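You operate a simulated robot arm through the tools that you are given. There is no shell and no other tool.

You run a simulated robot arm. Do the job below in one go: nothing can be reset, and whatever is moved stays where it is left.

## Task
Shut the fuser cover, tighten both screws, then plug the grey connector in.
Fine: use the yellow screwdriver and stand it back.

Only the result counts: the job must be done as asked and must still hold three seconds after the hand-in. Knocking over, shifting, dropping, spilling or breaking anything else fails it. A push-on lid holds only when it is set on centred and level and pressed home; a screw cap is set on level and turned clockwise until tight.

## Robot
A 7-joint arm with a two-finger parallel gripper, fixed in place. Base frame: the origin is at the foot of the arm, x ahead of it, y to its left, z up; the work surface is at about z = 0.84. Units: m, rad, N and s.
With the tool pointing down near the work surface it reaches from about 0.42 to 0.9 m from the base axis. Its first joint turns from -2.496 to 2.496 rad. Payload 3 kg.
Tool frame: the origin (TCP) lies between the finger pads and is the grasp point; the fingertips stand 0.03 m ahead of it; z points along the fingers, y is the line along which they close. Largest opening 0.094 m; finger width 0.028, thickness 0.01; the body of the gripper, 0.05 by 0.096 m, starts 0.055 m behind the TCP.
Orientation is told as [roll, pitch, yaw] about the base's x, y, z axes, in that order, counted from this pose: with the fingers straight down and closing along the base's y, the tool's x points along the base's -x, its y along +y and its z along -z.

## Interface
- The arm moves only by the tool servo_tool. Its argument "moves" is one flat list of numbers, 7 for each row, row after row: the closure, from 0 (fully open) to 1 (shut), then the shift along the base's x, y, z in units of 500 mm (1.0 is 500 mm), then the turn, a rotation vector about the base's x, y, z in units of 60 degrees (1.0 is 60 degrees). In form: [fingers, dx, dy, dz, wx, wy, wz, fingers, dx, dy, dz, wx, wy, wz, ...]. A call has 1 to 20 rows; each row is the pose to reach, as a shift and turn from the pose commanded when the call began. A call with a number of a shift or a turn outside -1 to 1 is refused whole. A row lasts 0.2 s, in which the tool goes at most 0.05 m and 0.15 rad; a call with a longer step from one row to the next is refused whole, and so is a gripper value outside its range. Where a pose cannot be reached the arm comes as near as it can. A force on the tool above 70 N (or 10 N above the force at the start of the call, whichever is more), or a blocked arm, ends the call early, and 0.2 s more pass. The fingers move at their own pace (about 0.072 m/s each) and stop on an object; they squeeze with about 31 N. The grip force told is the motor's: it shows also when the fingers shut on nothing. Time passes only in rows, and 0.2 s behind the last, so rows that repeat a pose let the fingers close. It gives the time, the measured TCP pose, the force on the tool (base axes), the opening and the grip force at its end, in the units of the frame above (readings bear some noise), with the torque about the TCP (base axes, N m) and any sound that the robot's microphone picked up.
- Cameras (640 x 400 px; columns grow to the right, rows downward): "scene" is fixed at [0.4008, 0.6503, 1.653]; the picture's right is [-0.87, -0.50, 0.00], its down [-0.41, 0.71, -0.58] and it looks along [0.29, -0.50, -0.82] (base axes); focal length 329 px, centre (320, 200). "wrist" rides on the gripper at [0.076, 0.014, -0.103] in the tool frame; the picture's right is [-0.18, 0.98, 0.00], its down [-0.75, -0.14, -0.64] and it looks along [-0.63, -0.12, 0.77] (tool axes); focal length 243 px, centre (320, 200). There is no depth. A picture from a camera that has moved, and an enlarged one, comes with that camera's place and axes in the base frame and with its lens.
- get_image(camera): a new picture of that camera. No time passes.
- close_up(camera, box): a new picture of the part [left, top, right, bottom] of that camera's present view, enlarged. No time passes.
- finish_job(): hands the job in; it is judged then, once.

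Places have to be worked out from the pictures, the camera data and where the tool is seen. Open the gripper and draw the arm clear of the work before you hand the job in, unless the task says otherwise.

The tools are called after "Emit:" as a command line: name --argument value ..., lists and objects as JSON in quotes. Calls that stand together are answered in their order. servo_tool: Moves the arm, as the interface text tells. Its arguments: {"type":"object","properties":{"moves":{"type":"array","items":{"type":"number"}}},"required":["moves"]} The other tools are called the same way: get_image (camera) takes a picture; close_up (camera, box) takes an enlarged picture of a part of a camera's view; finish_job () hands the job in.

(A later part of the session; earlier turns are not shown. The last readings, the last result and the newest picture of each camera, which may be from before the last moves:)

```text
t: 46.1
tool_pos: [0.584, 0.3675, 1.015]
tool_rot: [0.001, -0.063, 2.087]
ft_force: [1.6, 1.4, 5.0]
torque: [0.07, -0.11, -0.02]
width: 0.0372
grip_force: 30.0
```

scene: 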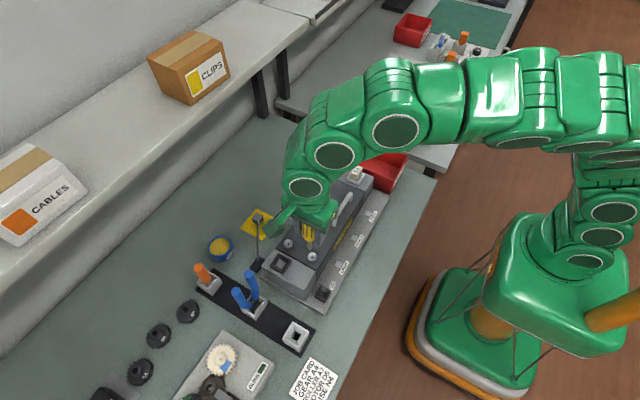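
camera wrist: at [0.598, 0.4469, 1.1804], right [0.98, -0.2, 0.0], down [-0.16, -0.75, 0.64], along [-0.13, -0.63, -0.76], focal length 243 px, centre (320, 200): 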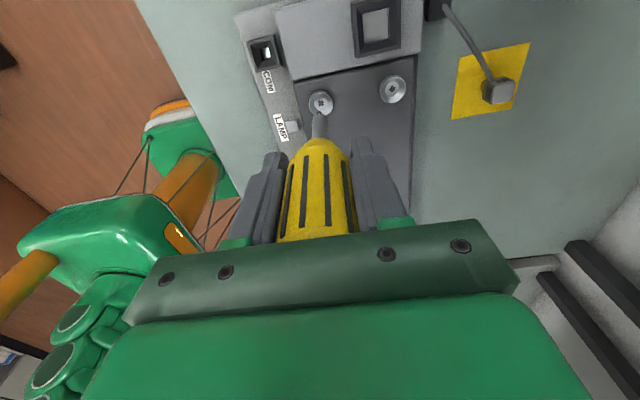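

Contact at z ≈ 1.015 with 5 N. I press slightly more and turn clockwise about 56°.

Emit:
servo_tool --moves '[1, 0, 0, -0.001, 0, 0, 0, 1, 0, 0, -0.002, 0, 0, 0, 1, 0, 0, -0.002, 0, 0, -0.14, 1, 0, 0, -0.002, 0, 0, -0.28, 1, 0, 0, -0.002, 0, 0, -0.42, 1, 0, 0, -0.002, 0, 0, -0.56, 1, 0, 0, -0.002, 0, 0, -0.7, 1, 0, 0, -0.002, 0, 0, -0.84, 1, 0, 0, -0.002, 0, 0, -0.97]'

Emit:
close_up --camera "scene" --box '[285, 225, 335, 275]'

Emit:
close_up --camera "wrist" --box '[280, 80, 360, 160]'

```text
t: 48.1
tool_pos: [0.5842, 0.3668, 1.0132]
tool_rot: [0.001, -0.062, 1.07]
ft_force: [2.0, -7.1, 14.9]
torque: [-0.56, -0.09, -0.04]
width: 0.0369
grip_force: 30.6
```

```text
8.00 times, centred on (310, 250) of scene
camera zoom: at [0.4008, 0.6503, 1.653], right [-0.87, -0.5, 0.0], down [-0.41, 0.71, -0.58], along [0.29, -0.5, -0.82], focal length 2631 px, centre (400, -200)
```

zoom: 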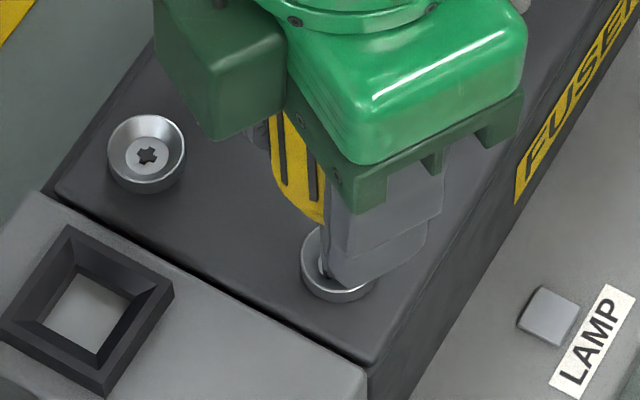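

```text
5.00 times, centred on (320, 120) of wrist
camera zoom: at [0.5316, 0.3027, 1.112], right [-0.77, 0.63, 0.01], down [0.47, 0.56, 0.69], along [0.43, 0.54, -0.73], focal length 1213 px, centre (320, 600)
```

zoom: 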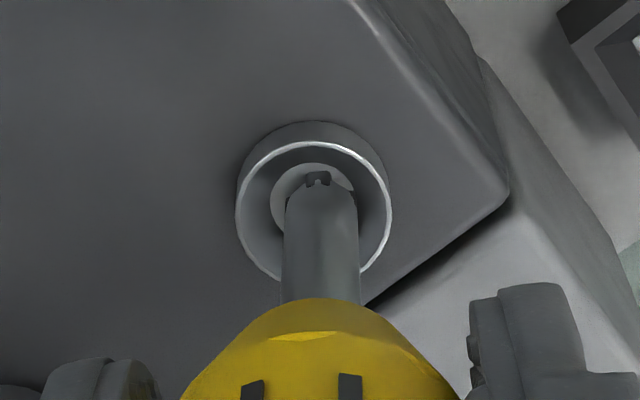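

Turning smoothly at 15 N; yaw +1.07. I continue clockwise.

Emit:
servo_tool --moves '[1, 0, 0, 0, 0, 0, -0.14, 1, 0, 0, 0, 0, 0, -0.28, 1, 0, 0, -0.0005, 0, 0, -0.42, 1, 0, 0, -0.0005, 0, 0, -0.56, 1, 0, 0, -0.0005, 0, 0, -0.7, 1, 0, 0, -0.001, 0, 0, -0.84, 1, 0, 0, -0.001, 0, 0, -0.98]'

```text
t: 49.7
tool_pos: [0.5835, 0.3671, 1.0122]
tool_rot: [0.002, -0.06, 0.044]
ft_force: [-0.1, -2.4, 17.9]
torque: [-0.19, -0.02, -0.01]
width: 0.0372
grip_force: 31.1
```

Emit:
servo_tool --moves '[1, 0, 0, 0, 0, 0, -0.14, 1, 0, 0, 0, 0, 0, -0.28, 1, 0, 0, 0, 0, 0, -0.42, 1, 0, 0, 0, 0, 0, -0.56, 1, 0, 0, 0, 0, 0, -0.7, 1, 0, 0, 0, 0, 0, -0.84, 1, 0, 0, 0, 0, 0, -0.98]'

Emit:
close_up --camera "scene" --box '[285, 225, 335, 275]'

Emit:
close_up --camera "wrist" --box '[280, 80, 360, 160]'

```text
t: 51.3
tool_pos: [0.5846, 0.3679, 1.0129]
tool_rot: [0.0, -0.062, -0.981]
ft_force: [-8.6, -3.1, 7.0]
torque: [-0.28, 0.74, 0.01]
width: 0.037
grip_force: 31.0
```

```text
8.00 times, centred on (310, 250) of scene
camera zoom: at [0.4008, 0.6503, 1.653], right [-0.87, -0.5, 0.0], down [-0.41, 0.71, -0.58], along [0.29, -0.5, -0.82], focal length 2631 px, centre (400, -200)
```

zoom: 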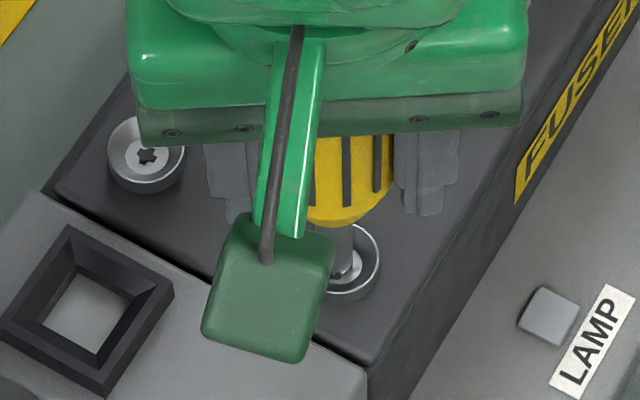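

```text
5.00 times, centred on (320, 120) of wrist
camera zoom: at [0.5502, 0.4446, 1.1112], right [0.92, 0.39, 0.01], down [0.28, -0.67, 0.69], along [0.28, -0.63, -0.73], focal length 1213 px, centre (320, 600)
```

zoom: 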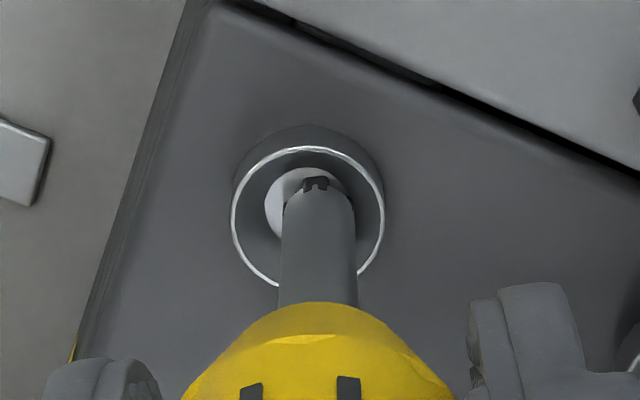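

The bit has drifted about 2.4 mm off-centre (side force −8.6, −3.1 N), as its axis doesn't pass exactly through the TCP. I shift the tool that way to relieve it.

Emit:
servo_tool --moves '[1, -0.002, -0.001, 0, 0, 0, 0, 1, -0.0044, -0.0018, 0, 0, 0, 0, 1, -0.0044, -0.0018, 0, 0, 0, 0]'

Emit:
close_up --camera "wrist" --box '[280, 80, 360, 160]'

```text
t: 52.1
tool_pos: [0.5828, 0.3656, 1.0127]
tool_rot: [0.001, -0.064, -0.981]
ft_force: [1.4, -0.2, 5.0]
torque: [0.0, -0.1, -0.01]
width: 0.0372
grip_force: 30.7
```

```text
5.00 times, centred on (320, 120) of wrist
camera zoom: at [0.5478, 0.4432, 1.1112], right [0.92, 0.39, 0.01], down [0.28, -0.67, 0.69], along [0.28, -0.63, -0.73], focal length 1213 px, centre (320, 600)
```

zoom: 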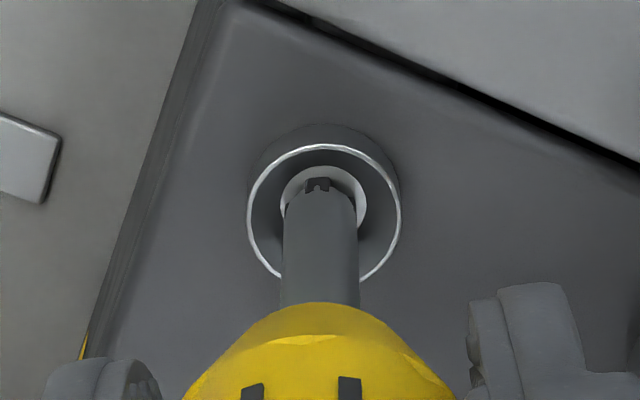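

Side force gone. I press slightly and continue clockwise about 40°.

Emit:
servo_tool --moves '[1, 0, 0, -0.001, 0, 0, -0.05, 1, 0, 0, -0.002, 0, 0, -0.19, 1, 0, 0, -0.002, 0, 0, -0.33, 1, 0, 0, -0.002, 0, 0, -0.47, 1, 0, 0, -0.002, 0, 0, -0.61, 1, 0, 0, -0.002, 0, 0, -0.7]'

Emit:
close_up --camera "wrist" --box '[280, 80, 360, 160]'

```text
t: 53.5
tool_pos: [0.5821, 0.3668, 1.0117]
tool_rot: [0.002, -0.06, -1.715]
ft_force: [0.9, 5.5, 9.1]
torque: [0.45, -0.03, 0.05]
width: 0.0372
grip_force: 31.1
```

```text
5.00 times, centred on (320, 120) of wrist
camera zoom: at [0.6078, 0.4465, 1.1107], right [0.95, -0.32, 0.01], down [-0.24, -0.69, 0.69], along [-0.21, -0.65, -0.73], focal length 1213 px, centre (320, 600)
```

zoom: 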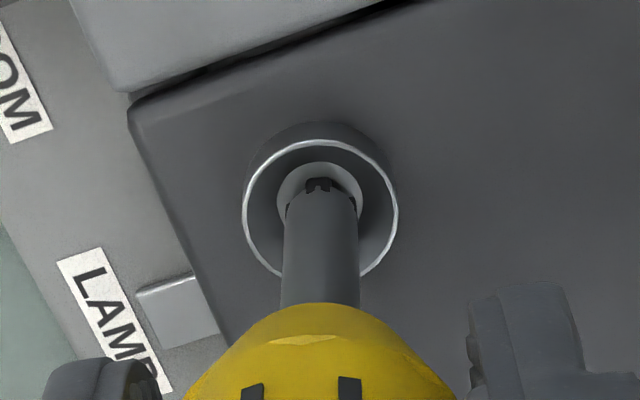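

Yaw −1.72; slight +y side force, so I nudge +1 mm in y and continue clockwise to about −2.35 rad, staying within the wrist limit.

Emit:
servo_tool --moves '[1, 0, 0.002, 0, 0, 0, -0.12, 1, 0, 0.002, -0.001, 0, 0, -0.26, 1, 0, 0.002, -0.001, 0, 0, -0.4, 1, 0, 0.002, -0.001, 0, 0, -0.54, 1, 0, 0.002, -0.001, 0, 0, -0.6]'

Emit:
close_up --camera "wrist" --box '[280, 80, 360, 160]'

Emit:
close_up --camera "scene" --box '[285, 225, 335, 275]'

```text
t: 54.7
tool_pos: [0.5818, 0.3671, 1.0117]
tool_rot: [0.003, -0.061, -2.343]
ft_force: [6.5, 6.7, 13.7]
torque: [0.45, -0.54, 0.2]
width: 0.037
grip_force: 31.0
```

```text
5.00 times, centred on (320, 120) of wrist
camera zoom: at [0.6491, 0.4169, 1.1103], right [0.58, -0.82, 0.01], down [-0.6, -0.41, 0.69], along [-0.56, -0.4, -0.73], focal length 1213 px, centre (320, 600)
```

zoom: 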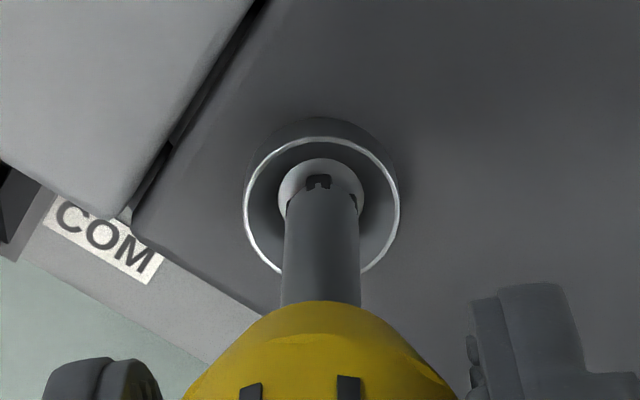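

```text
8.00 times, centred on (310, 250) of scene
camera zoom: at [0.4008, 0.6503, 1.653], right [-0.87, -0.5, 0.0], down [-0.41, 0.71, -0.58], along [0.29, -0.5, -0.82], focal length 2631 px, centre (400, -200)
```

zoom: 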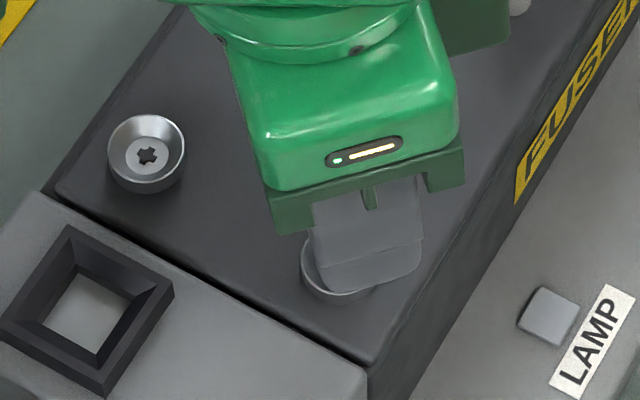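

A z torque of 0.2 N·m appears, possibly the screw getting tight. I lift 20 mm to see the slot angle and head height.

Emit:
servo_tool --moves '[1, 0, 0, 0.015, 0, 0, 0, 1, 0, 0, 0.035, 0, 0, 0, 1, 0, 0, 0.05, 0, 0, 0, 1, 0, 0, 0.05, 0, 0, 0]'

Emit:
close_up --camera "wrist" --box '[260, 70, 380, 170]'

Emit:
close_up --camera "scene" --box '[275, 225, 325, 275]'

```text
t: 55.7
tool_pos: [0.5816, 0.3671, 1.0365]
tool_rot: [0.002, -0.063, -2.343]
ft_force: [-1.1, 0.7, -0.3]
torque: [0.0, 0.04, -0.03]
width: 0.0369
grip_force: 30.8
```

```text
4.00 times, centred on (320, 120) of wrist
camera zoom: at [0.6489, 0.4176, 1.1352], right [0.58, -0.82, 0.01], down [-0.6, -0.41, 0.69], along [-0.56, -0.4, -0.73], focal length 970 px, centre (320, 520)
```

zoom: 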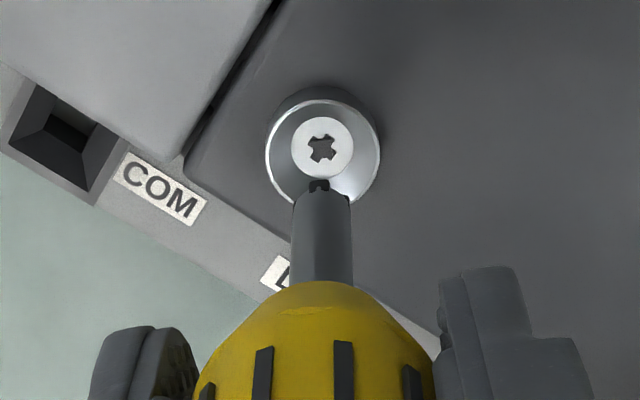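

```text
8.00 times, centred on (300, 250) of scene
camera zoom: at [0.4008, 0.6503, 1.653], right [-0.87, -0.5, 0.0], down [-0.41, 0.71, -0.58], along [0.29, -0.5, -0.82], focal length 2631 px, centre (480, -200)
```

zoom: 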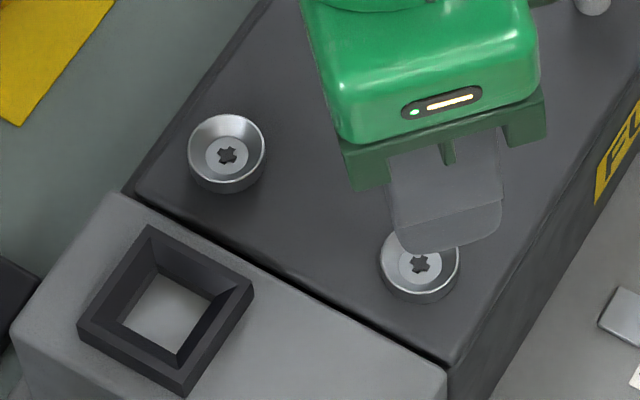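

The slot is now at a different angle relative to the bit, so it either got tight or slipped at some point. I zoom in to compare head heights of A and B.

Emit:
close_up --camera "scene" --box '[279, 232, 297, 250]'

Emit:
close_up --camera "scene" --box '[304, 246, 322, 264]'

Emit:
close_up --camera "wrist" --box '[300, 85, 340, 125]'

```text
16.00 times, centred on (288, 241) of scene
camera zoom: at [0.4008, 0.6503, 1.653], right [-0.87, -0.5, 0.0], down [-0.41, 0.71, -0.58], along [0.29, -0.5, -0.82], focal length 5263 px, centre (832, -456)
```

zoom: 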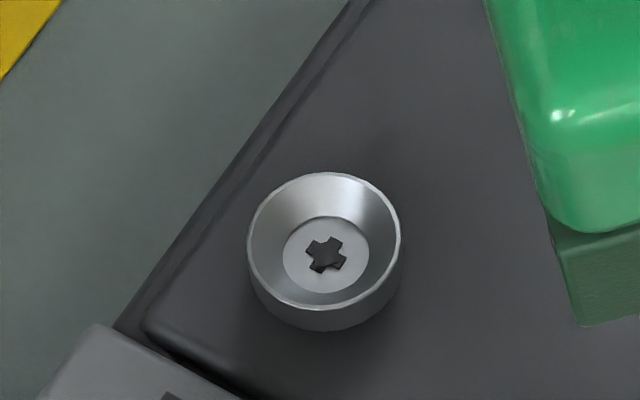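

```text
16.00 times, centred on (313, 255) of scene
camera zoom: at [0.4008, 0.6503, 1.653], right [-0.87, -0.5, 0.0], down [-0.41, 0.71, -0.58], along [0.29, -0.5, -0.82], focal length 5263 px, centre (432, -680)
```

zoom: 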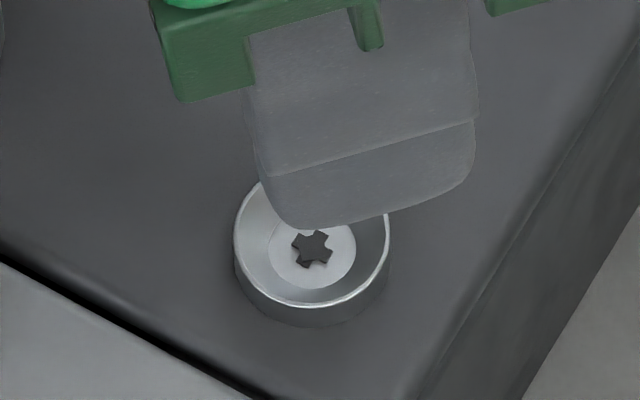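

```text
10.00 times, centred on (320, 105) of wrist
camera zoom: at [0.6489, 0.4176, 1.1352], right [0.58, -0.82, 0.01], down [-0.6, -0.41, 0.69], along [-0.56, -0.4, -0.73], focal length 2426 px, centre (320, 1150)
```

zoom: 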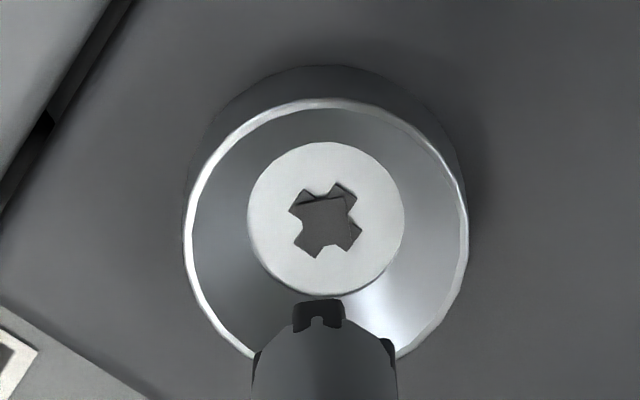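

B sits about 1 mm lower than before but the bit slipped in the slot by part of a turn. From the side forces I infer the tip is offset 1.2 mm along tool y and slot B is at (0.5836, 0.3672), so I can compensate while turning. I unwind to yaw ≈ +1.72, where bit and slot align again.

Emit:
servo_tool --moves '[1, 0, 0, 0, 0, 0, 0.14, 1, 0, 0, 0, 0, 0, 0.28, 1, 0, 0, 0, 0, 0, 0.42, 1, 0, 0, 0, 0, 0, 0.56, 1, 0, 0, 0, 0, 0, 0.7, 1, 0, 0, 0, 0, 0, 0.84, 1, 0, 0, 0, 0, 0, 0.971]'

Emit:
servo_tool --moves '[1, 0, 0, 0, 0, 0, 0.14, 1, 0, 0, 0, 0, 0, 0.28, 1, 0, 0, 0, 0, 0, 0.42, 1, 0, 0, 0, 0, 0, 0.56, 1, 0, 0, 0, 0, 0, 0.7, 1, 0, 0, 0, 0, 0, 0.84, 1, 0, 0, 0, 0, 0, 0.971]'

Emit:
servo_tool --moves '[1, 0, 0, 0, 0, 0, 0.14, 1, 0, 0, 0, 0, 0, 0.28, 1, 0, 0, 0, 0, 0, 0.42, 1, 0, 0, 0, 0, 0, 0.56, 1, 0, 0, 0, 0, 0, 0.7, 1, 0, 0, 0, 0, 0, 0.84, 1, 0, 0, 0, 0, 0, 0.971]'

Emit:
servo_tool --moves '[1, 0.001, 0, 0, 0, 0, 0.14, 1, 0.002, 0, 0, 0, 0, 0.28, 1, 0.003, 0, 0, 0, 0, 0.42, 1, 0.004, 0, 0, 0, 0, 0.56, 1, 0.005, 0, 0, 0, 0, 0.7, 1, 0.006, 0.0005, 0, 0, 0, 0.84, 1, 0.0064, 0.0006, 0, 0, 0, 0.971]'

Emit:
close_up --camera "wrist" --box '[260, 70, 380, 170]'

Emit:
close_up --camera "scene" --box '[285, 225, 335, 275]'

```text
t: 57.3
tool_pos: [0.5808, 0.3673, 1.0373]
tool_rot: [0.001, -0.062, -1.323]
ft_force: [0.0, 0.1, -0.4]
torque: [-0.02, 0.02, -0.03]
width: 0.037
grip_force: 30.7
```

```text
t: 58.9
tool_pos: [0.5804, 0.3693, 1.0364]
tool_rot: [0.004, -0.059, -0.305]
ft_force: [0.1, 0.6, -1.1]
torque: [0.03, -0.02, -0.03]
width: 0.037
grip_force: 30.7
```

```text
t: 60.5
tool_pos: [0.5825, 0.3675, 1.0372]
tool_rot: [0.0, -0.061, 0.712]
ft_force: [-0.2, -0.6, -0.3]
torque: [0.0, 0.02, -0.04]
width: 0.0369
grip_force: 30.8
```

```text
t: 62.1
tool_pos: [0.5851, 0.3677, 1.0366]
tool_rot: [0.0, -0.06, 1.727]
ft_force: [0.1, 0.4, -1.6]
torque: [-0.02, 0.0, -0.02]
width: 0.0369
grip_force: 31.7
```

```text
4.00 times, centred on (320, 120) of wrist
camera zoom: at [0.5834, 0.284, 1.1347], right [-1.0, 0.03, 0.01], down [0.03, 0.73, 0.69], along [0.01, 0.69, -0.73], focal length 970 px, centre (320, 520)
```

zoom: 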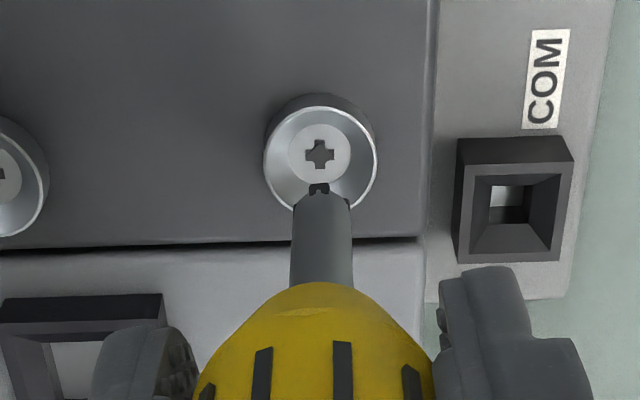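

```text
8.00 times, centred on (310, 250) of scene
camera zoom: at [0.4008, 0.6503, 1.653], right [-0.87, -0.5, 0.0], down [-0.41, 0.71, -0.58], along [0.29, -0.5, -0.82], focal length 2631 px, centre (400, -200)
```

zoom: 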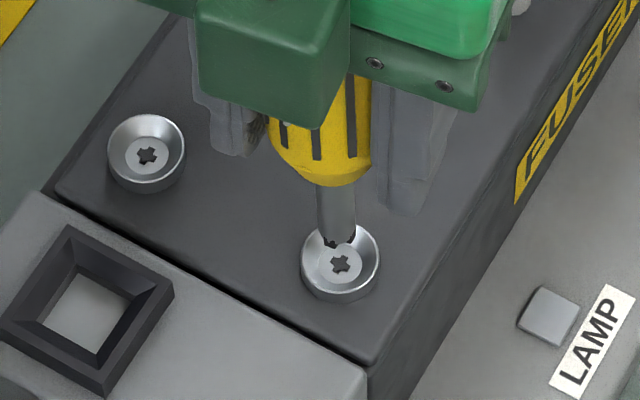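

Slot and bit are now well aligned. I lower onto the screw until light contact.

Emit:
servo_tool --moves '[1, 0, 0, -0.015, 0, 0, 0, 1, 0, 0, -0.03, 0, 0, 0, 1, 0, 0, -0.039, 0, 0, 0, 1, 0, 0, -0.042, 0, 0, 0, 1, 0, 0, -0.045, 0, 0, 0, 1, 0, 0, -0.047, 0, 0, 0]'

Emit:
close_up --camera "wrist" --box '[280, 80, 360, 160]'

```text
t: 63.5
tool_pos: [0.5868, 0.3667, 1.012]
tool_rot: [0.002, -0.061, 1.726]
ft_force: [0.1, -2.2, 2.5]
torque: [-0.17, -0.04, -0.01]
width: 0.0368
grip_force: 30.9
```

```text
5.00 times, centred on (320, 120) of wrist
camera zoom: at [0.5831, 0.2841, 1.111], right [-1.0, 0.03, 0.01], down [0.03, 0.73, 0.69], along [0.01, 0.69, -0.73], focal length 1213 px, centre (320, 600)
```

zoom: 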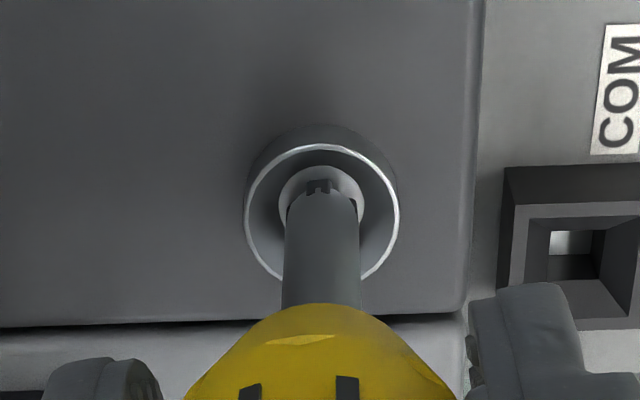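

Light contact. I press a bit more and turn clockwise with orbit compensation, watching the torque.

Emit:
servo_tool --moves '[1, 0, -0.0005, -0.002, 0, 0, 0, 1, 0, -0.0007, -0.0025, 0, 0, -0.14, 1, 0, -0.001, -0.0025, 0, 0, -0.28, 1, -0.0002, -0.0013, -0.0025, 0, 0, -0.42, 1, -0.0003, -0.0016, -0.0025, 0, 0, -0.56, 1, -0.0005, -0.0019, -0.0025, 0, 0, -0.7, 1, -0.0007, -0.0022, -0.0025, 0, 0, -0.84, 1, -0.0008, -0.0025, -0.0025, 0, 0, -0.97]'

Emit:
close_up --camera "wrist" --box '[280, 80, 360, 160]'

```text
t: 65.3
tool_pos: [0.5836, 0.3656, 1.0116]
tool_rot: [0.002, -0.064, 0.707]
ft_force: [-1.6, -2.4, 15.6]
torque: [-0.28, 0.09, 0.18]
width: 0.0368
grip_force: 31.0
```

```text
5.00 times, centred on (320, 120) of wrist
camera zoom: at [0.5118, 0.3241, 1.11], right [-0.5, 0.87, 0.01], down [0.63, 0.35, 0.69], along [0.59, 0.35, -0.73], focal length 1213 px, centre (320, 600)
```

zoom: 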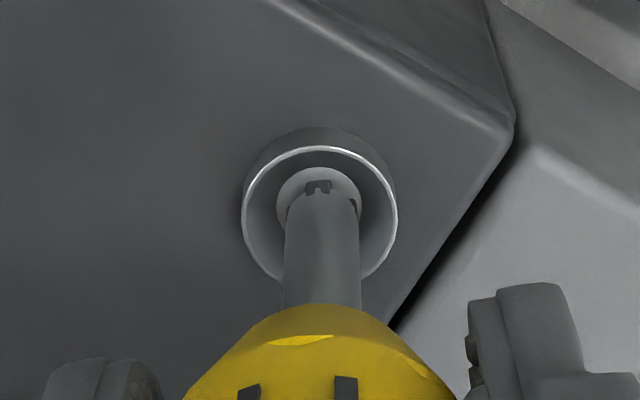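

A steady reaction torque of 0.18 N·m with little side force now. I lift to check whether the slot followed the bit or it's tight.

Emit:
servo_tool --moves '[1, 0, 0, 0.015, 0, 0, 0, 1, 0, 0, 0.035, 0, 0, 0, 1, 0, 0, 0.05, 0, 0, 0, 1, 0, 0, 0.05, 0, 0, 0]'

Emit:
close_up --camera "wrist" --box '[280, 80, 360, 160]'

Emit:
close_up --camera "scene" --box '[285, 225, 335, 275]'

```text
t: 66.3
tool_pos: [0.5825, 0.365, 1.0366]
tool_rot: [0.003, -0.059, 0.711]
ft_force: [0.4, 0.1, -0.1]
torque: [-0.01, -0.02, -0.01]
width: 0.0369
grip_force: 30.9
```

```text
5.00 times, centred on (320, 120) of wrist
camera zoom: at [0.5111, 0.3232, 1.135], right [-0.5, 0.87, 0.01], down [0.63, 0.36, 0.69], along [0.59, 0.35, -0.73], focal length 1213 px, centre (320, 600)
```

zoom: 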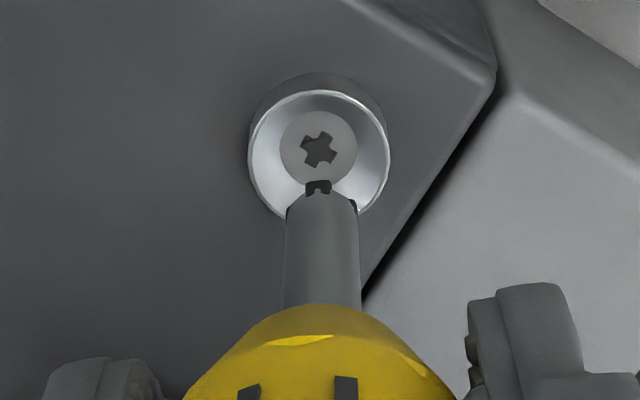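

```text
8.00 times, centred on (310, 250) of scene
camera zoom: at [0.4008, 0.6503, 1.653], right [-0.87, -0.5, 0.0], down [-0.41, 0.71, -0.58], along [0.29, -0.5, -0.82], focal length 2631 px, centre (400, -200)
```

zoom: 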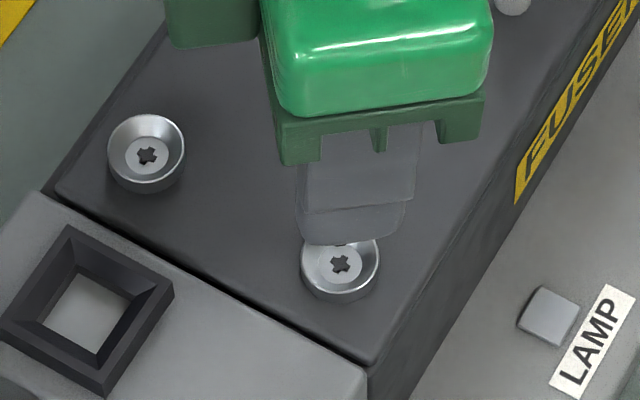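

The slot did not turn this time although the bit did (the handle stripes show no slip in the grip), so screw B has reached its tight stop. I do one firmer snug: realign, press about 25 N and turn clockwise once more.

Emit:
servo_tool --moves '[1, 0.0018, 0.0014, 0, 0, 0, -0.14, 1, 0.0018, 0.0014, 0, 0, 0, -0.28, 1, 0.0018, 0.0014, 0, 0, 0, -0.44, 1, 0.0018, 0.0014, -0.02, 0, 0, -0.44, 1, 0.0018, 0.0014, -0.04, 0, 0, -0.44, 1, 0.0018, 0.0014, -0.05, 0, 0, -0.44, 1, 0.0018, 0.0014, -0.0525, 0, 0, -0.44, 1, 0.0018, 0.0014, -0.0525, 0, 0, -0.44]'

```text
refused: row 3 steps farther than a row can; nothing moved
```

Emit:
servo_tool --moves '[1, 0.0018, 0.0014, 0, 0, 0, -0.14, 1, 0.0018, 0.0014, 0, 0, 0, -0.28, 1, 0.0018, 0.0014, 0, 0, 0, -0.42, 1, 0.0018, 0.0014, -0.02, 0, 0, -0.44, 1, 0.0018, 0.0014, -0.04, 0, 0, -0.44, 1, 0.0018, 0.0014, -0.05, 0, 0, -0.44, 1, 0.0018, 0.0014, -0.0525, 0, 0, -0.44, 1, 0.0018, 0.0014, -0.0525, 0, 0, -0.44]'

Emit:
close_up --camera "wrist" --box '[280, 80, 360, 160]'

```text
t: 68.1
tool_pos: [0.5852, 0.3669, 1.0115]
tool_rot: [0.003, -0.062, 0.251]
ft_force: [-16.0, -7.7, 25.6]
torque: [-0.55, 1.16, 0.0]
width: 0.0366
grip_force: 30.5
```

```text
5.00 times, centred on (320, 120) of wrist
camera zoom: at [0.5011, 0.3611, 1.1098], right [-0.06, 1.0, 0.01], down [0.73, 0.04, 0.69], along [0.69, 0.05, -0.73], focal length 1213 px, centre (320, 600)
```

zoom: 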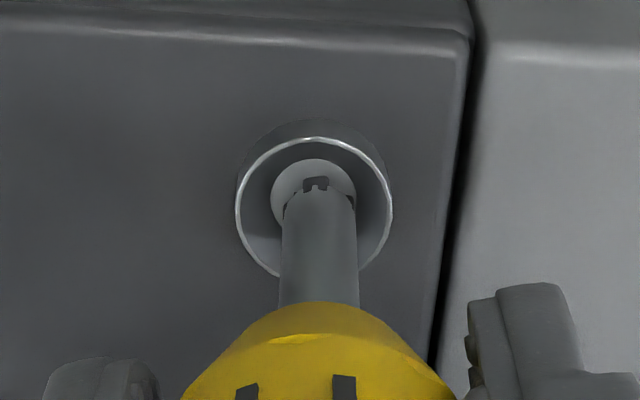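

Side force shows I shifted too far; I move back by (−2, −1) mm and then turn.

Emit:
servo_tool --moves '[1, -0.002, -0.001, 0, 0, 0, 0, 1, -0.004, -0.002, 0, 0, 0, 0, 1, -0.004, -0.002, 0, 0, 0, -0.14, 1, -0.004, -0.002, 0, 0, 0, -0.28, 1, -0.004, -0.002, 0, 0, 0, -0.42, 1, -0.004, -0.002, 0, 0, 0, -0.56]'

Emit:
close_up --camera "wrist" --box '[280, 80, 360, 160]'

```text
t: 69.5
tool_pos: [0.5828, 0.3668, 1.0108]
tool_rot: [0.002, -0.061, -0.339]
ft_force: [-4.8, 0.4, 35.0]
torque: [0.01, 0.32, 0.38]
width: 0.0367
grip_force: 30.8
```

```text
5.00 times, centred on (320, 120) of wrist
camera zoom: at [0.5099, 0.4078, 1.1089], right [0.5, 0.87, 0.01], down [0.62, -0.37, 0.69], along [0.6, -0.34, -0.73], focal length 1213 px, centre (320, 600)
```

zoom: 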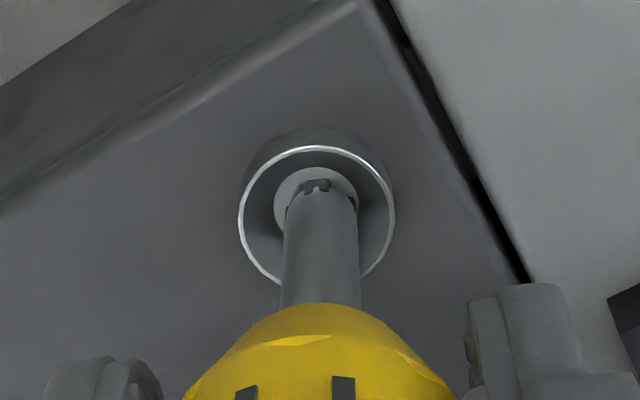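

Firm reaction: 0.38 N·m at 35 N press, so B is tight. I lift clear and confirm the slot stayed put.

Emit:
servo_tool --moves '[1, 0, 0, 0.01, 0, 0, 0, 1, 0, 0, 0.03, 0, 0, 0, 1, 0, 0, 0.06, 0, 0, 0, 1, 0, 0, 0.08, 0, 0, 0, 1, 0, 0, 0.08, 0, 0, 0]'

Emit:
close_up --camera "wrist" --box '[260, 60, 400, 170]'

Emit:
close_up --camera "scene" --box '[275, 215, 335, 275]'

```text
t: 70.7
tool_pos: [0.5844, 0.3647, 1.0502]
tool_rot: [0.003, -0.062, -0.338]
ft_force: [0.6, -0.5, -0.9]
torque: [0.0, -0.01, -0.01]
width: 0.0366
grip_force: 31.0
```

```text
3.64 times, centred on (330, 115) of wrist
camera zoom: at [0.511, 0.4071, 1.1481], right [0.5, 0.87, 0.01], down [0.63, -0.37, 0.69], along [0.6, -0.34, -0.73], focal length 882 px, centre (284, 509)
```

zoom: 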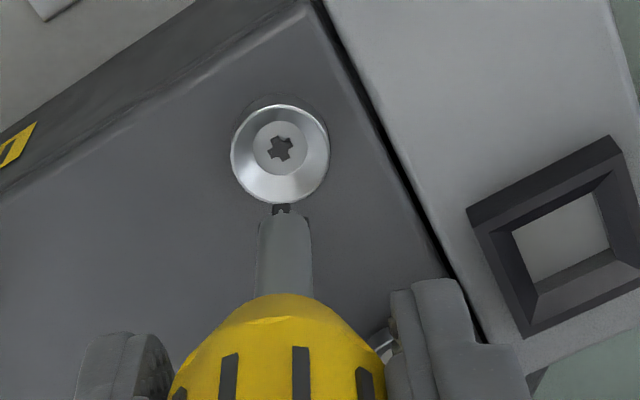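

```text
6.67 times, centred on (305, 245) of scene
camera zoom: at [0.4008, 0.6503, 1.653], right [-0.87, -0.5, 0.0], down [-0.41, 0.71, -0.58], along [0.29, -0.5, -0.82], focal length 2193 px, centre (420, -100)
```

zoom: 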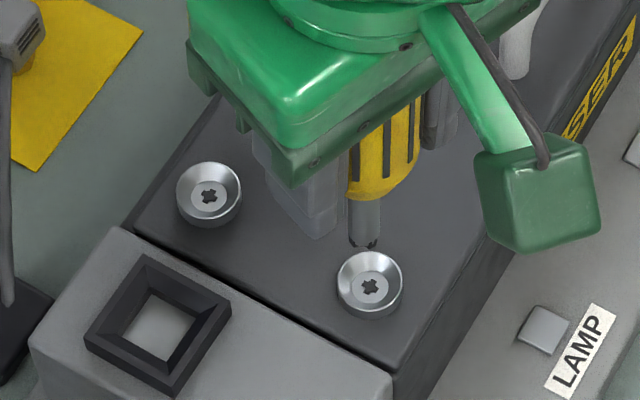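

B is unmoved and now matches A's original slot pattern, consistent with a full turn to its stop. Next screw A, near (0.651, 0.367): I move over it at a safe height while unwinding the wrist.

Emit:
servo_tool --moves '[1, 0.0, 0.0, 0.03, 0, 0, 0.13, 1, 0.03, 0, 0.04, 0, 0, 0.27, 1, 0.06, 0, 0.04, 0, 0, 0.41, 1, 0.09, 0.001, 0.04, 0, 0, 0.55, 1, 0.12, 0.002, 0.04, 0, 0, 0.69, 1, 0.135, 0.002, 0.04, 0, 0, 0.83, 1, 0.135, 0.002, 0.04, 0, 0, 0.967]'

Emit:
servo_tool --moves '[1, 0, 0, 0, 0, 0, 0.14, 1, 0, 0, 0, 0, 0, 0.28, 1, 0, 0, 0, 0, 0, 0.42, 1, 0, 0, 0, 0, 0, 0.56, 1, 0, 0, 0, 0, 0, 0.7, 1, 0, 0, 0, 0, 0, 0.84, 1, 0, 0, 0, 0, 0, 0.967]'

Emit:
servo_tool --moves '[1, 0, 0, 0, 0, 0, 0.14, 1, 0, 0, 0, 0, 0, 0.28, 1, 0, 0, 0, 0, 0, 0.42, 1, 0, 0, 0, 0, 0, 0.56, 1, 0, 0, 0, 0, 0, 0.7, 1, 0, 0, 0, 0, 0, 0.84, 1, 0, 0, 0, 0, 0, 0.967]'

Emit:
close_up --camera "wrist" --box '[260, 60, 400, 170]'

Emit:
close_up --camera "scene" --box '[260, 200, 330, 270]'

```text
t: 72.3
tool_pos: [0.651, 0.3676, 1.071]
tool_rot: [0.0, -0.06, 0.676]
ft_force: [-0.7, -0.1, -0.1]
torque: [-0.02, -0.02, -0.01]
width: 0.0362
grip_force: 30.4
```

```text
t: 73.9
tool_pos: [0.6505, 0.3675, 1.0703]
tool_rot: [0.0, -0.063, 1.69]
ft_force: [-0.9, 0.1, -1.1]
torque: [0.0, 0.0, -0.03]
width: 0.036
grip_force: 31.2
```

```text
t: 75.5
tool_pos: [0.6519, 0.3672, 1.072]
tool_rot: [0.0, -0.061, 2.702]
ft_force: [0.2, 0.0, -0.2]
torque: [0.0, 0.0, -0.02]
width: 0.0359
grip_force: 31.3
```

```text
3.64 times, centred on (330, 115) of wrist
camera zoom: at [0.7195, 0.3197, 1.1685], right [-0.58, -0.81, 0.01], down [-0.58, 0.43, 0.69], along [-0.56, 0.39, -0.73], focal length 882 px, centre (284, 509)
```

zoom: 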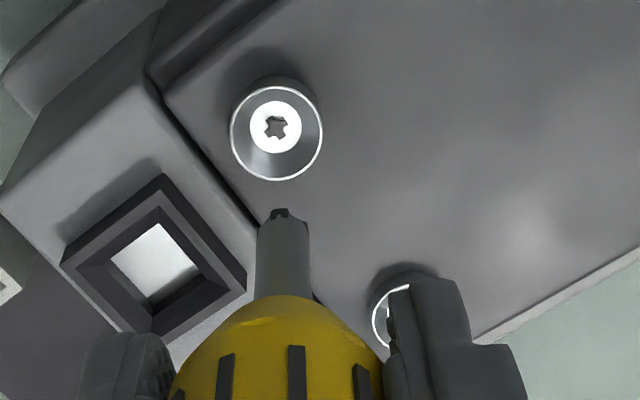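

```text
5.71 times, centred on (295, 235) of scene
camera zoom: at [0.4008, 0.6503, 1.653], right [-0.87, -0.5, 0.0], down [-0.41, 0.71, -0.58], along [0.29, -0.5, -0.82], focal length 1880 px, centre (463, 0)
```

zoom: 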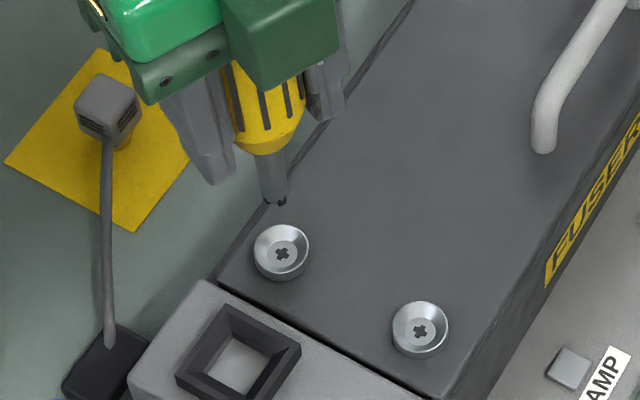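

The bit is over A within a couple of mm. I lower to about 15 mm above the slot and compare both views again.

Emit:
servo_tool --moves '[1, 0, 0, -0.03, 0, 0, 0, 1, 0, 0, -0.06, 0, 0, 0, 1, 0, 0, -0.084, 0, 0, 0, 1, 0, 0, -0.084, 0, 0, 0]'

Emit:
close_up --camera "wrist" --box '[260, 70, 380, 170]'

Emit:
close_up --camera "scene" --box '[265, 210, 315, 260]'

```text
t: 76.5
tool_pos: [0.6511, 0.3674, 1.0273]
tool_rot: [0.002, -0.064, 2.701]
ft_force: [-0.2, 0.0, -1.8]
torque: [-0.02, -0.02, 0.0]
width: 0.0359
grip_force: 31.1
```

```text
4.00 times, centred on (320, 120) of wrist
camera zoom: at [0.7191, 0.3195, 1.1264], right [-0.59, -0.81, 0.01], down [-0.58, 0.43, 0.69], along [-0.56, 0.4, -0.73], focal length 970 px, centre (320, 520)
```

zoom: 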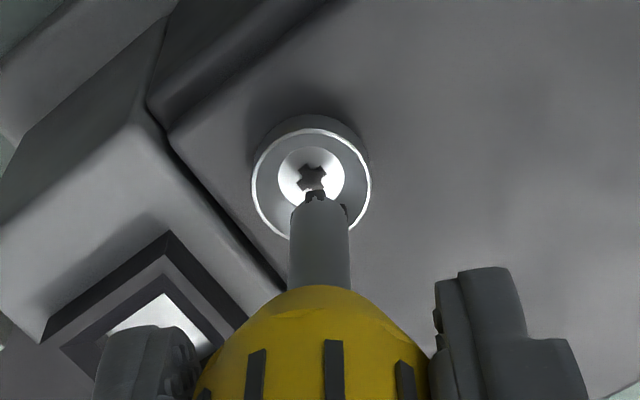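

```text
8.00 times, centred on (290, 235) of scene
camera zoom: at [0.4008, 0.6503, 1.653], right [-0.87, -0.5, 0.0], down [-0.41, 0.71, -0.58], along [0.29, -0.5, -0.82], focal length 2631 px, centre (560, -80)
```

zoom: 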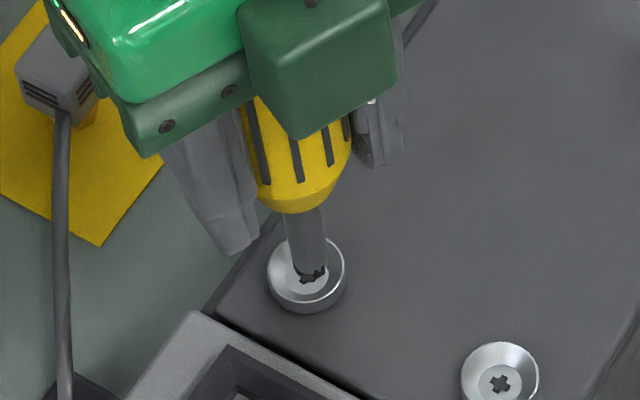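

The bit needs about +2.3 mm in x to centre on A. I correct that and lower to light contact.

Emit:
servo_tool --moves '[1, 0.0046, -0.0006, 0, 0, 0, 0, 1, 0.0046, -0.0006, -0.012, 0, 0, 0, 1, 0.0046, -0.0006, -0.02, 0, 0, 0, 1, 0.0046, -0.0006, -0.024, 0, 0, 0, 1, 0.0046, -0.0006, -0.026, 0, 0, 0]'

Emit:
close_up --camera "wrist" --box '[280, 80, 360, 160]'

Emit:
close_up --camera "scene" --box '[275, 225, 305, 255]'

```text
t: 77.7
tool_pos: [0.6541, 0.3659, 1.0153]
tool_rot: [0.001, -0.061, 2.701]
ft_force: [-0.9, -2.8, 10.1]
torque: [-0.31, 0.05, -0.02]
width: 0.0359
grip_force: 30.9
```

```text
5.00 times, centred on (320, 120) of wrist
camera zoom: at [0.7219, 0.3189, 1.1145], right [-0.59, -0.81, 0.01], down [-0.58, 0.43, 0.69], along [-0.56, 0.4, -0.73], focal length 1213 px, centre (320, 600)
```

zoom: 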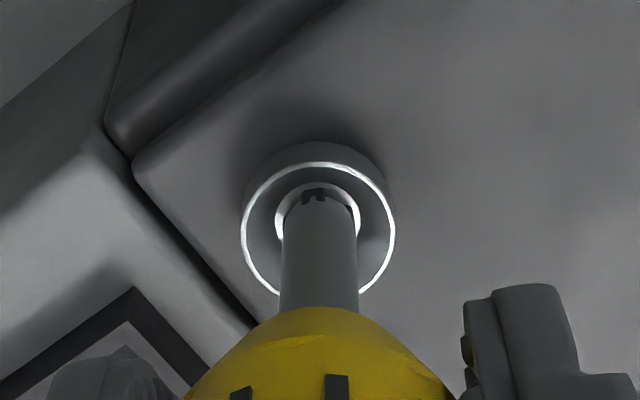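

```text
13.33 times, centred on (290, 240) of scene
camera zoom: at [0.4008, 0.6503, 1.653], right [-0.87, -0.5, 0.0], down [-0.41, 0.71, -0.58], along [0.29, -0.5, -0.82], focal length 4386 px, centre (720, -333)
```

zoom: 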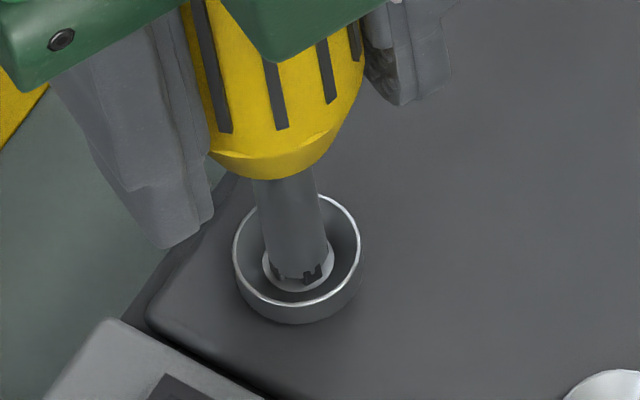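

Seated on A with 10 N. I turn clockwise about 58° with orbit compensation.

Emit:
servo_tool --moves '[1, 0, -0.0005, -0.001, 0, 0, -0.13, 1, 0.0003, -0.0008, -0.001, 0, 0, -0.27, 1, 0.0006, -0.001, -0.001, 0, 0, -0.41, 1, 0.0008, -0.0013, -0.001, 0, 0, -0.55, 1, 0.001, -0.0015, -0.001, 0, 0, -0.69, 1, 0.0012, -0.0017, -0.001, 0, 0, -0.83, 1, 0.0014, -0.0019, -0.001, 0, 0, -0.97]'

```text
t: 79.3
tool_pos: [0.6543, 0.3668, 1.0149]
tool_rot: [0.003, -0.061, 1.682]
ft_force: [-8.0, -12.9, 29.2]
torque: [-0.94, 0.65, 0.05]
width: 0.0355
grip_force: 30.5
```

Side force (−8, −13) N and 29 N press: I relieve by shifting (−1.1, −1.8) mm and raising 1 mm, then look.

Emit:
servo_tool --moves '[1, -0.001, -0.002, 0.001, 0, 0, 0, 1, -0.0022, -0.0036, 0.002, 0, 0, 0, 1, -0.0022, -0.0036, 0.002, 0, 0, 0]'

Emit:
close_up --camera "wrist" --box '[280, 80, 360, 160]'

Emit:
close_up --camera "scene" --box '[270, 215, 310, 255]'

```text
t: 80.1
tool_pos: [0.6541, 0.3649, 1.0164]
tool_rot: [0.002, -0.063, 1.686]
ft_force: [0.4, 4.9, 16.4]
torque: [0.39, -0.09, -0.01]
width: 0.0358
grip_force: 31.0
```

```text
5.00 times, centred on (320, 120) of wrist
camera zoom: at [0.6479, 0.2818, 1.1134], right [-1.0, 0.07, 0.01], down [0.06, 0.72, 0.69], along [0.04, 0.69, -0.73], focal length 1213 px, centre (320, 600)
```

zoom: 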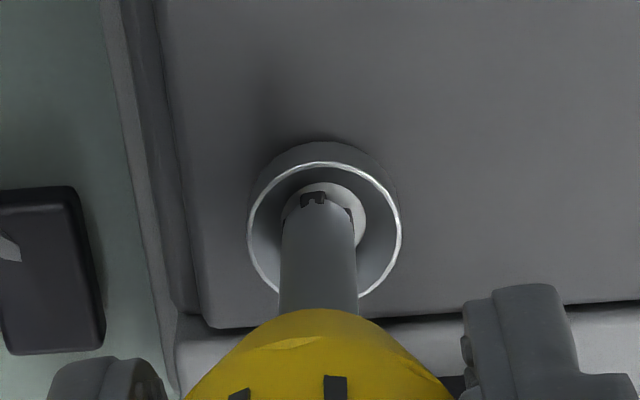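

```text
10.00 times, centred on (290, 235) of scene
camera zoom: at [0.4008, 0.6503, 1.653], right [-0.87, -0.5, 0.0], down [-0.41, 0.71, -0.58], along [0.29, -0.5, -0.82], focal length 3289 px, centre (620, -150)
```

zoom: 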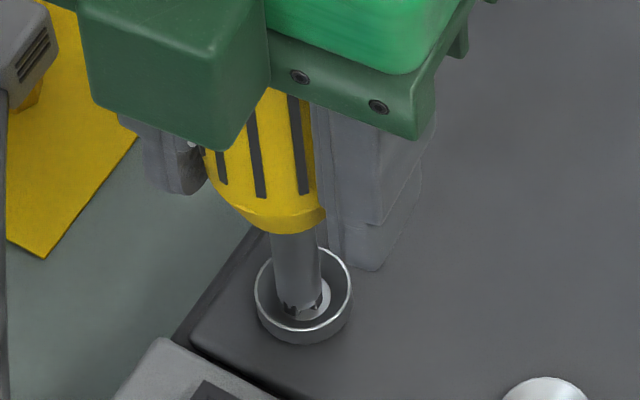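

Nearly centred; I nudge (−1, +0.6) mm and turn another 34°.

Emit:
servo_tool --moves '[1, -0.002, 0.0012, 0, 0, 0, -0.02, 1, -0.002, 0.0009, 0, 0, 0, -0.16, 1, -0.0022, 0.0006, 0, 0, 0, -0.3, 1, -0.0024, 0.0003, 0, 0, 0, -0.44, 1, -0.0026, 0, 0, 0, 0, -0.58]'

Emit:
close_up --camera "wrist" --box '[280, 80, 360, 160]'

```text
t: 81.3
tool_pos: [0.6519, 0.3644, 1.016]
tool_rot: [0.001, -0.061, 1.075]
ft_force: [-0.1, 0.2, -0.8]
torque: [0.01, -0.02, -0.03]
width: 0.0355
grip_force: 30.6
```

```text
5.00 times, centred on (320, 120) of wrist
camera zoom: at [0.5993, 0.2988, 1.1142], right [-0.78, 0.63, 0.01], down [0.46, 0.56, 0.69], along [0.42, 0.54, -0.73], focal length 1213 px, centre (320, 600)
```

zoom: 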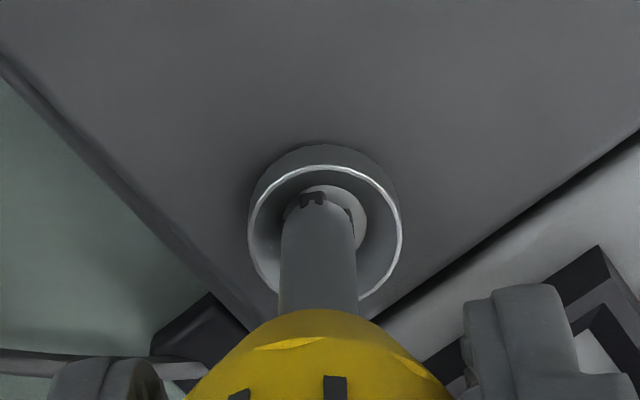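

Contact was lost (force ≈ 0) as the screw went down; I recentre by (−1.2, +1) mm and press down until about 12 N.

Emit:
servo_tool --moves '[1, -0.0024, 0.002, 0, 0, 0, 0, 1, -0.0024, 0.002, -0.001, 0, 0, 0, 1, -0.0024, 0.002, -0.002, 0, 0, 0, 1, -0.0024, 0.002, -0.003, 0, 0, 0]'

Emit:
close_up --camera "wrist" --box '[280, 80, 360, 160]'

```text
t: 82.3
tool_pos: [0.6503, 0.3656, 1.014]
tool_rot: [-0.001, -0.062, 1.077]
ft_force: [-1.6, -0.5, 14.7]
torque: [-0.04, 0.14, 0.02]
width: 0.0357
grip_force: 30.9
```

```text
5.00 times, centred on (320, 120) of wrist
camera zoom: at [0.5984, 0.2998, 1.113], right [-0.78, 0.63, 0.01], down [0.46, 0.56, 0.69], along [0.42, 0.54, -0.73], focal length 1213 px, centre (320, 600)
```

zoom: 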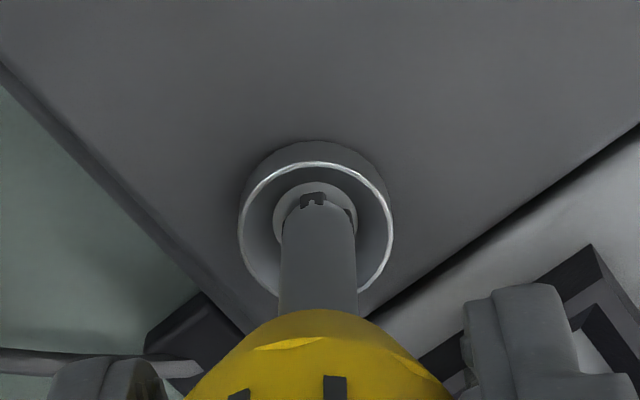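

Well centred at 15 N with negligible side force. From the offsets I derive the tip's orbit and turn another 58° with matching compensation.

Emit:
servo_tool --moves '[1, -0.0004, 0.0006, 0, 0, 0, -0.14, 1, -0.0008, 0.0012, 0, 0, 0, -0.28, 1, -0.0012, 0.002, -0.0003, 0, 0, -0.42, 1, -0.0014, 0.0026, -0.0003, 0, 0, -0.56, 1, -0.0014, 0.0034, -0.0006, 0, 0, -0.7, 1, -0.0014, 0.0042, -0.0006, 0, 0, -0.84, 1, -0.0012, 0.0048, -0.0006, 0, 0, -0.97]'

Emit:
close_up --camera "wrist" --box '[280, 80, 360, 160]'

```text
t: 83.9
tool_pos: [0.6493, 0.3677, 1.0144]
tool_rot: [0.001, -0.059, 0.059]
ft_force: [-3.8, -3.1, 11.2]
torque: [-0.23, 0.37, 0.02]
width: 0.0355
grip_force: 30.6
```

```text
5.00 times, centred on (320, 120) of wrist
camera zoom: at [0.5658, 0.378, 1.1126], right [0.12, 0.99, 0.01], down [0.72, -0.1, 0.69], along [0.68, -0.08, -0.73], focal length 1213 px, centre (320, 600)
```

zoom: 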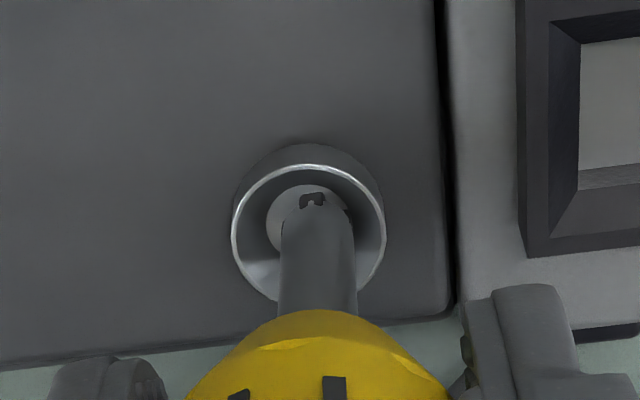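

Good; small residual offset. I apply a small correction and turn another 58°.

Emit:
servo_tool --moves '[1, -0.0008, -0.0014, 0, 0, 0, -0.1, 1, -0.0006, -0.001, -0.0003, 0, 0, -0.24, 1, 0, -0.0004, -0.0003, 0, 0, -0.38, 1, 0.0005, 0.0002, -0.0006, 0, 0, -0.52, 1, 0.001, 0.0008, -0.0006, 0, 0, -0.66, 1, 0.0016, 0.0014, -0.001, 0, 0, -0.8, 1, 0.0022, 0.0018, -0.001, 0, 0, -0.92]'

Emit:
close_up --camera "wrist" --box '[280, 80, 360, 160]'

```text
t: 85.5
tool_pos: [0.6511, 0.3678, 1.0139]
tool_rot: [0.001, -0.064, -0.904]
ft_force: [-1.5, -1.1, 8.2]
torque: [-0.06, 0.08, -0.01]
width: 0.0357
grip_force: 30.3
```

```text
5.00 times, centred on (320, 120) of wrist
camera zoom: at [0.61, 0.4425, 1.1122], right [0.89, 0.46, 0.01], down [0.33, -0.65, 0.69], along [0.33, -0.6, -0.73], focal length 1213 px, centre (320, 600)
```

zoom: 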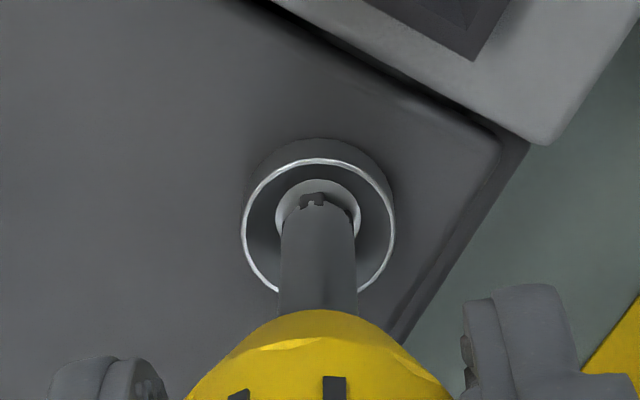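

Centred with low side force. I add slight press and turn another 55°.

Emit:
servo_tool --moves '[1, 0.0002, 0, -0.001, 0, 0, -0.1, 1, 0.001, 0, -0.0015, 0, 0, -0.24, 1, 0.0017, 0, -0.0015, 0, 0, -0.38, 1, 0.0024, -0.0001, -0.0018, 0, 0, -0.52, 1, 0.0031, -0.0002, -0.0018, 0, 0, -0.66, 1, 0.0039, -0.0004, -0.002, 0, 0, -0.8, 1, 0.0045, -0.0006, -0.002, 0, 0, -0.92]'

Emit:
close_up --camera "wrist" --box '[280, 80, 360, 160]'

```text
t: 87.1
tool_pos: [0.6541, 0.3687, 1.0133]
tool_rot: [0.003, -0.063, -1.867]
ft_force: [-2.7, 4.8, 10.3]
torque: [0.4, 0.16, 0.0]
width: 0.036
grip_force: 31.2
```

```text
5.00 times, centred on (320, 120) of wrist
camera zoom: at [0.6901, 0.444, 1.1116], right [0.89, -0.46, 0.01], down [-0.34, -0.64, 0.69], along [-0.31, -0.61, -0.73], focal length 1213 px, centre (320, 600)
```

zoom: 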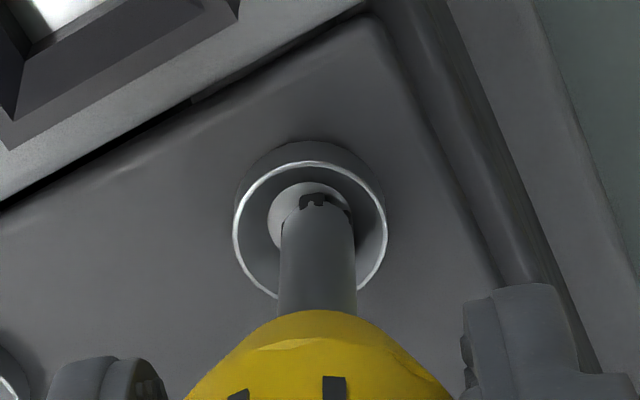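

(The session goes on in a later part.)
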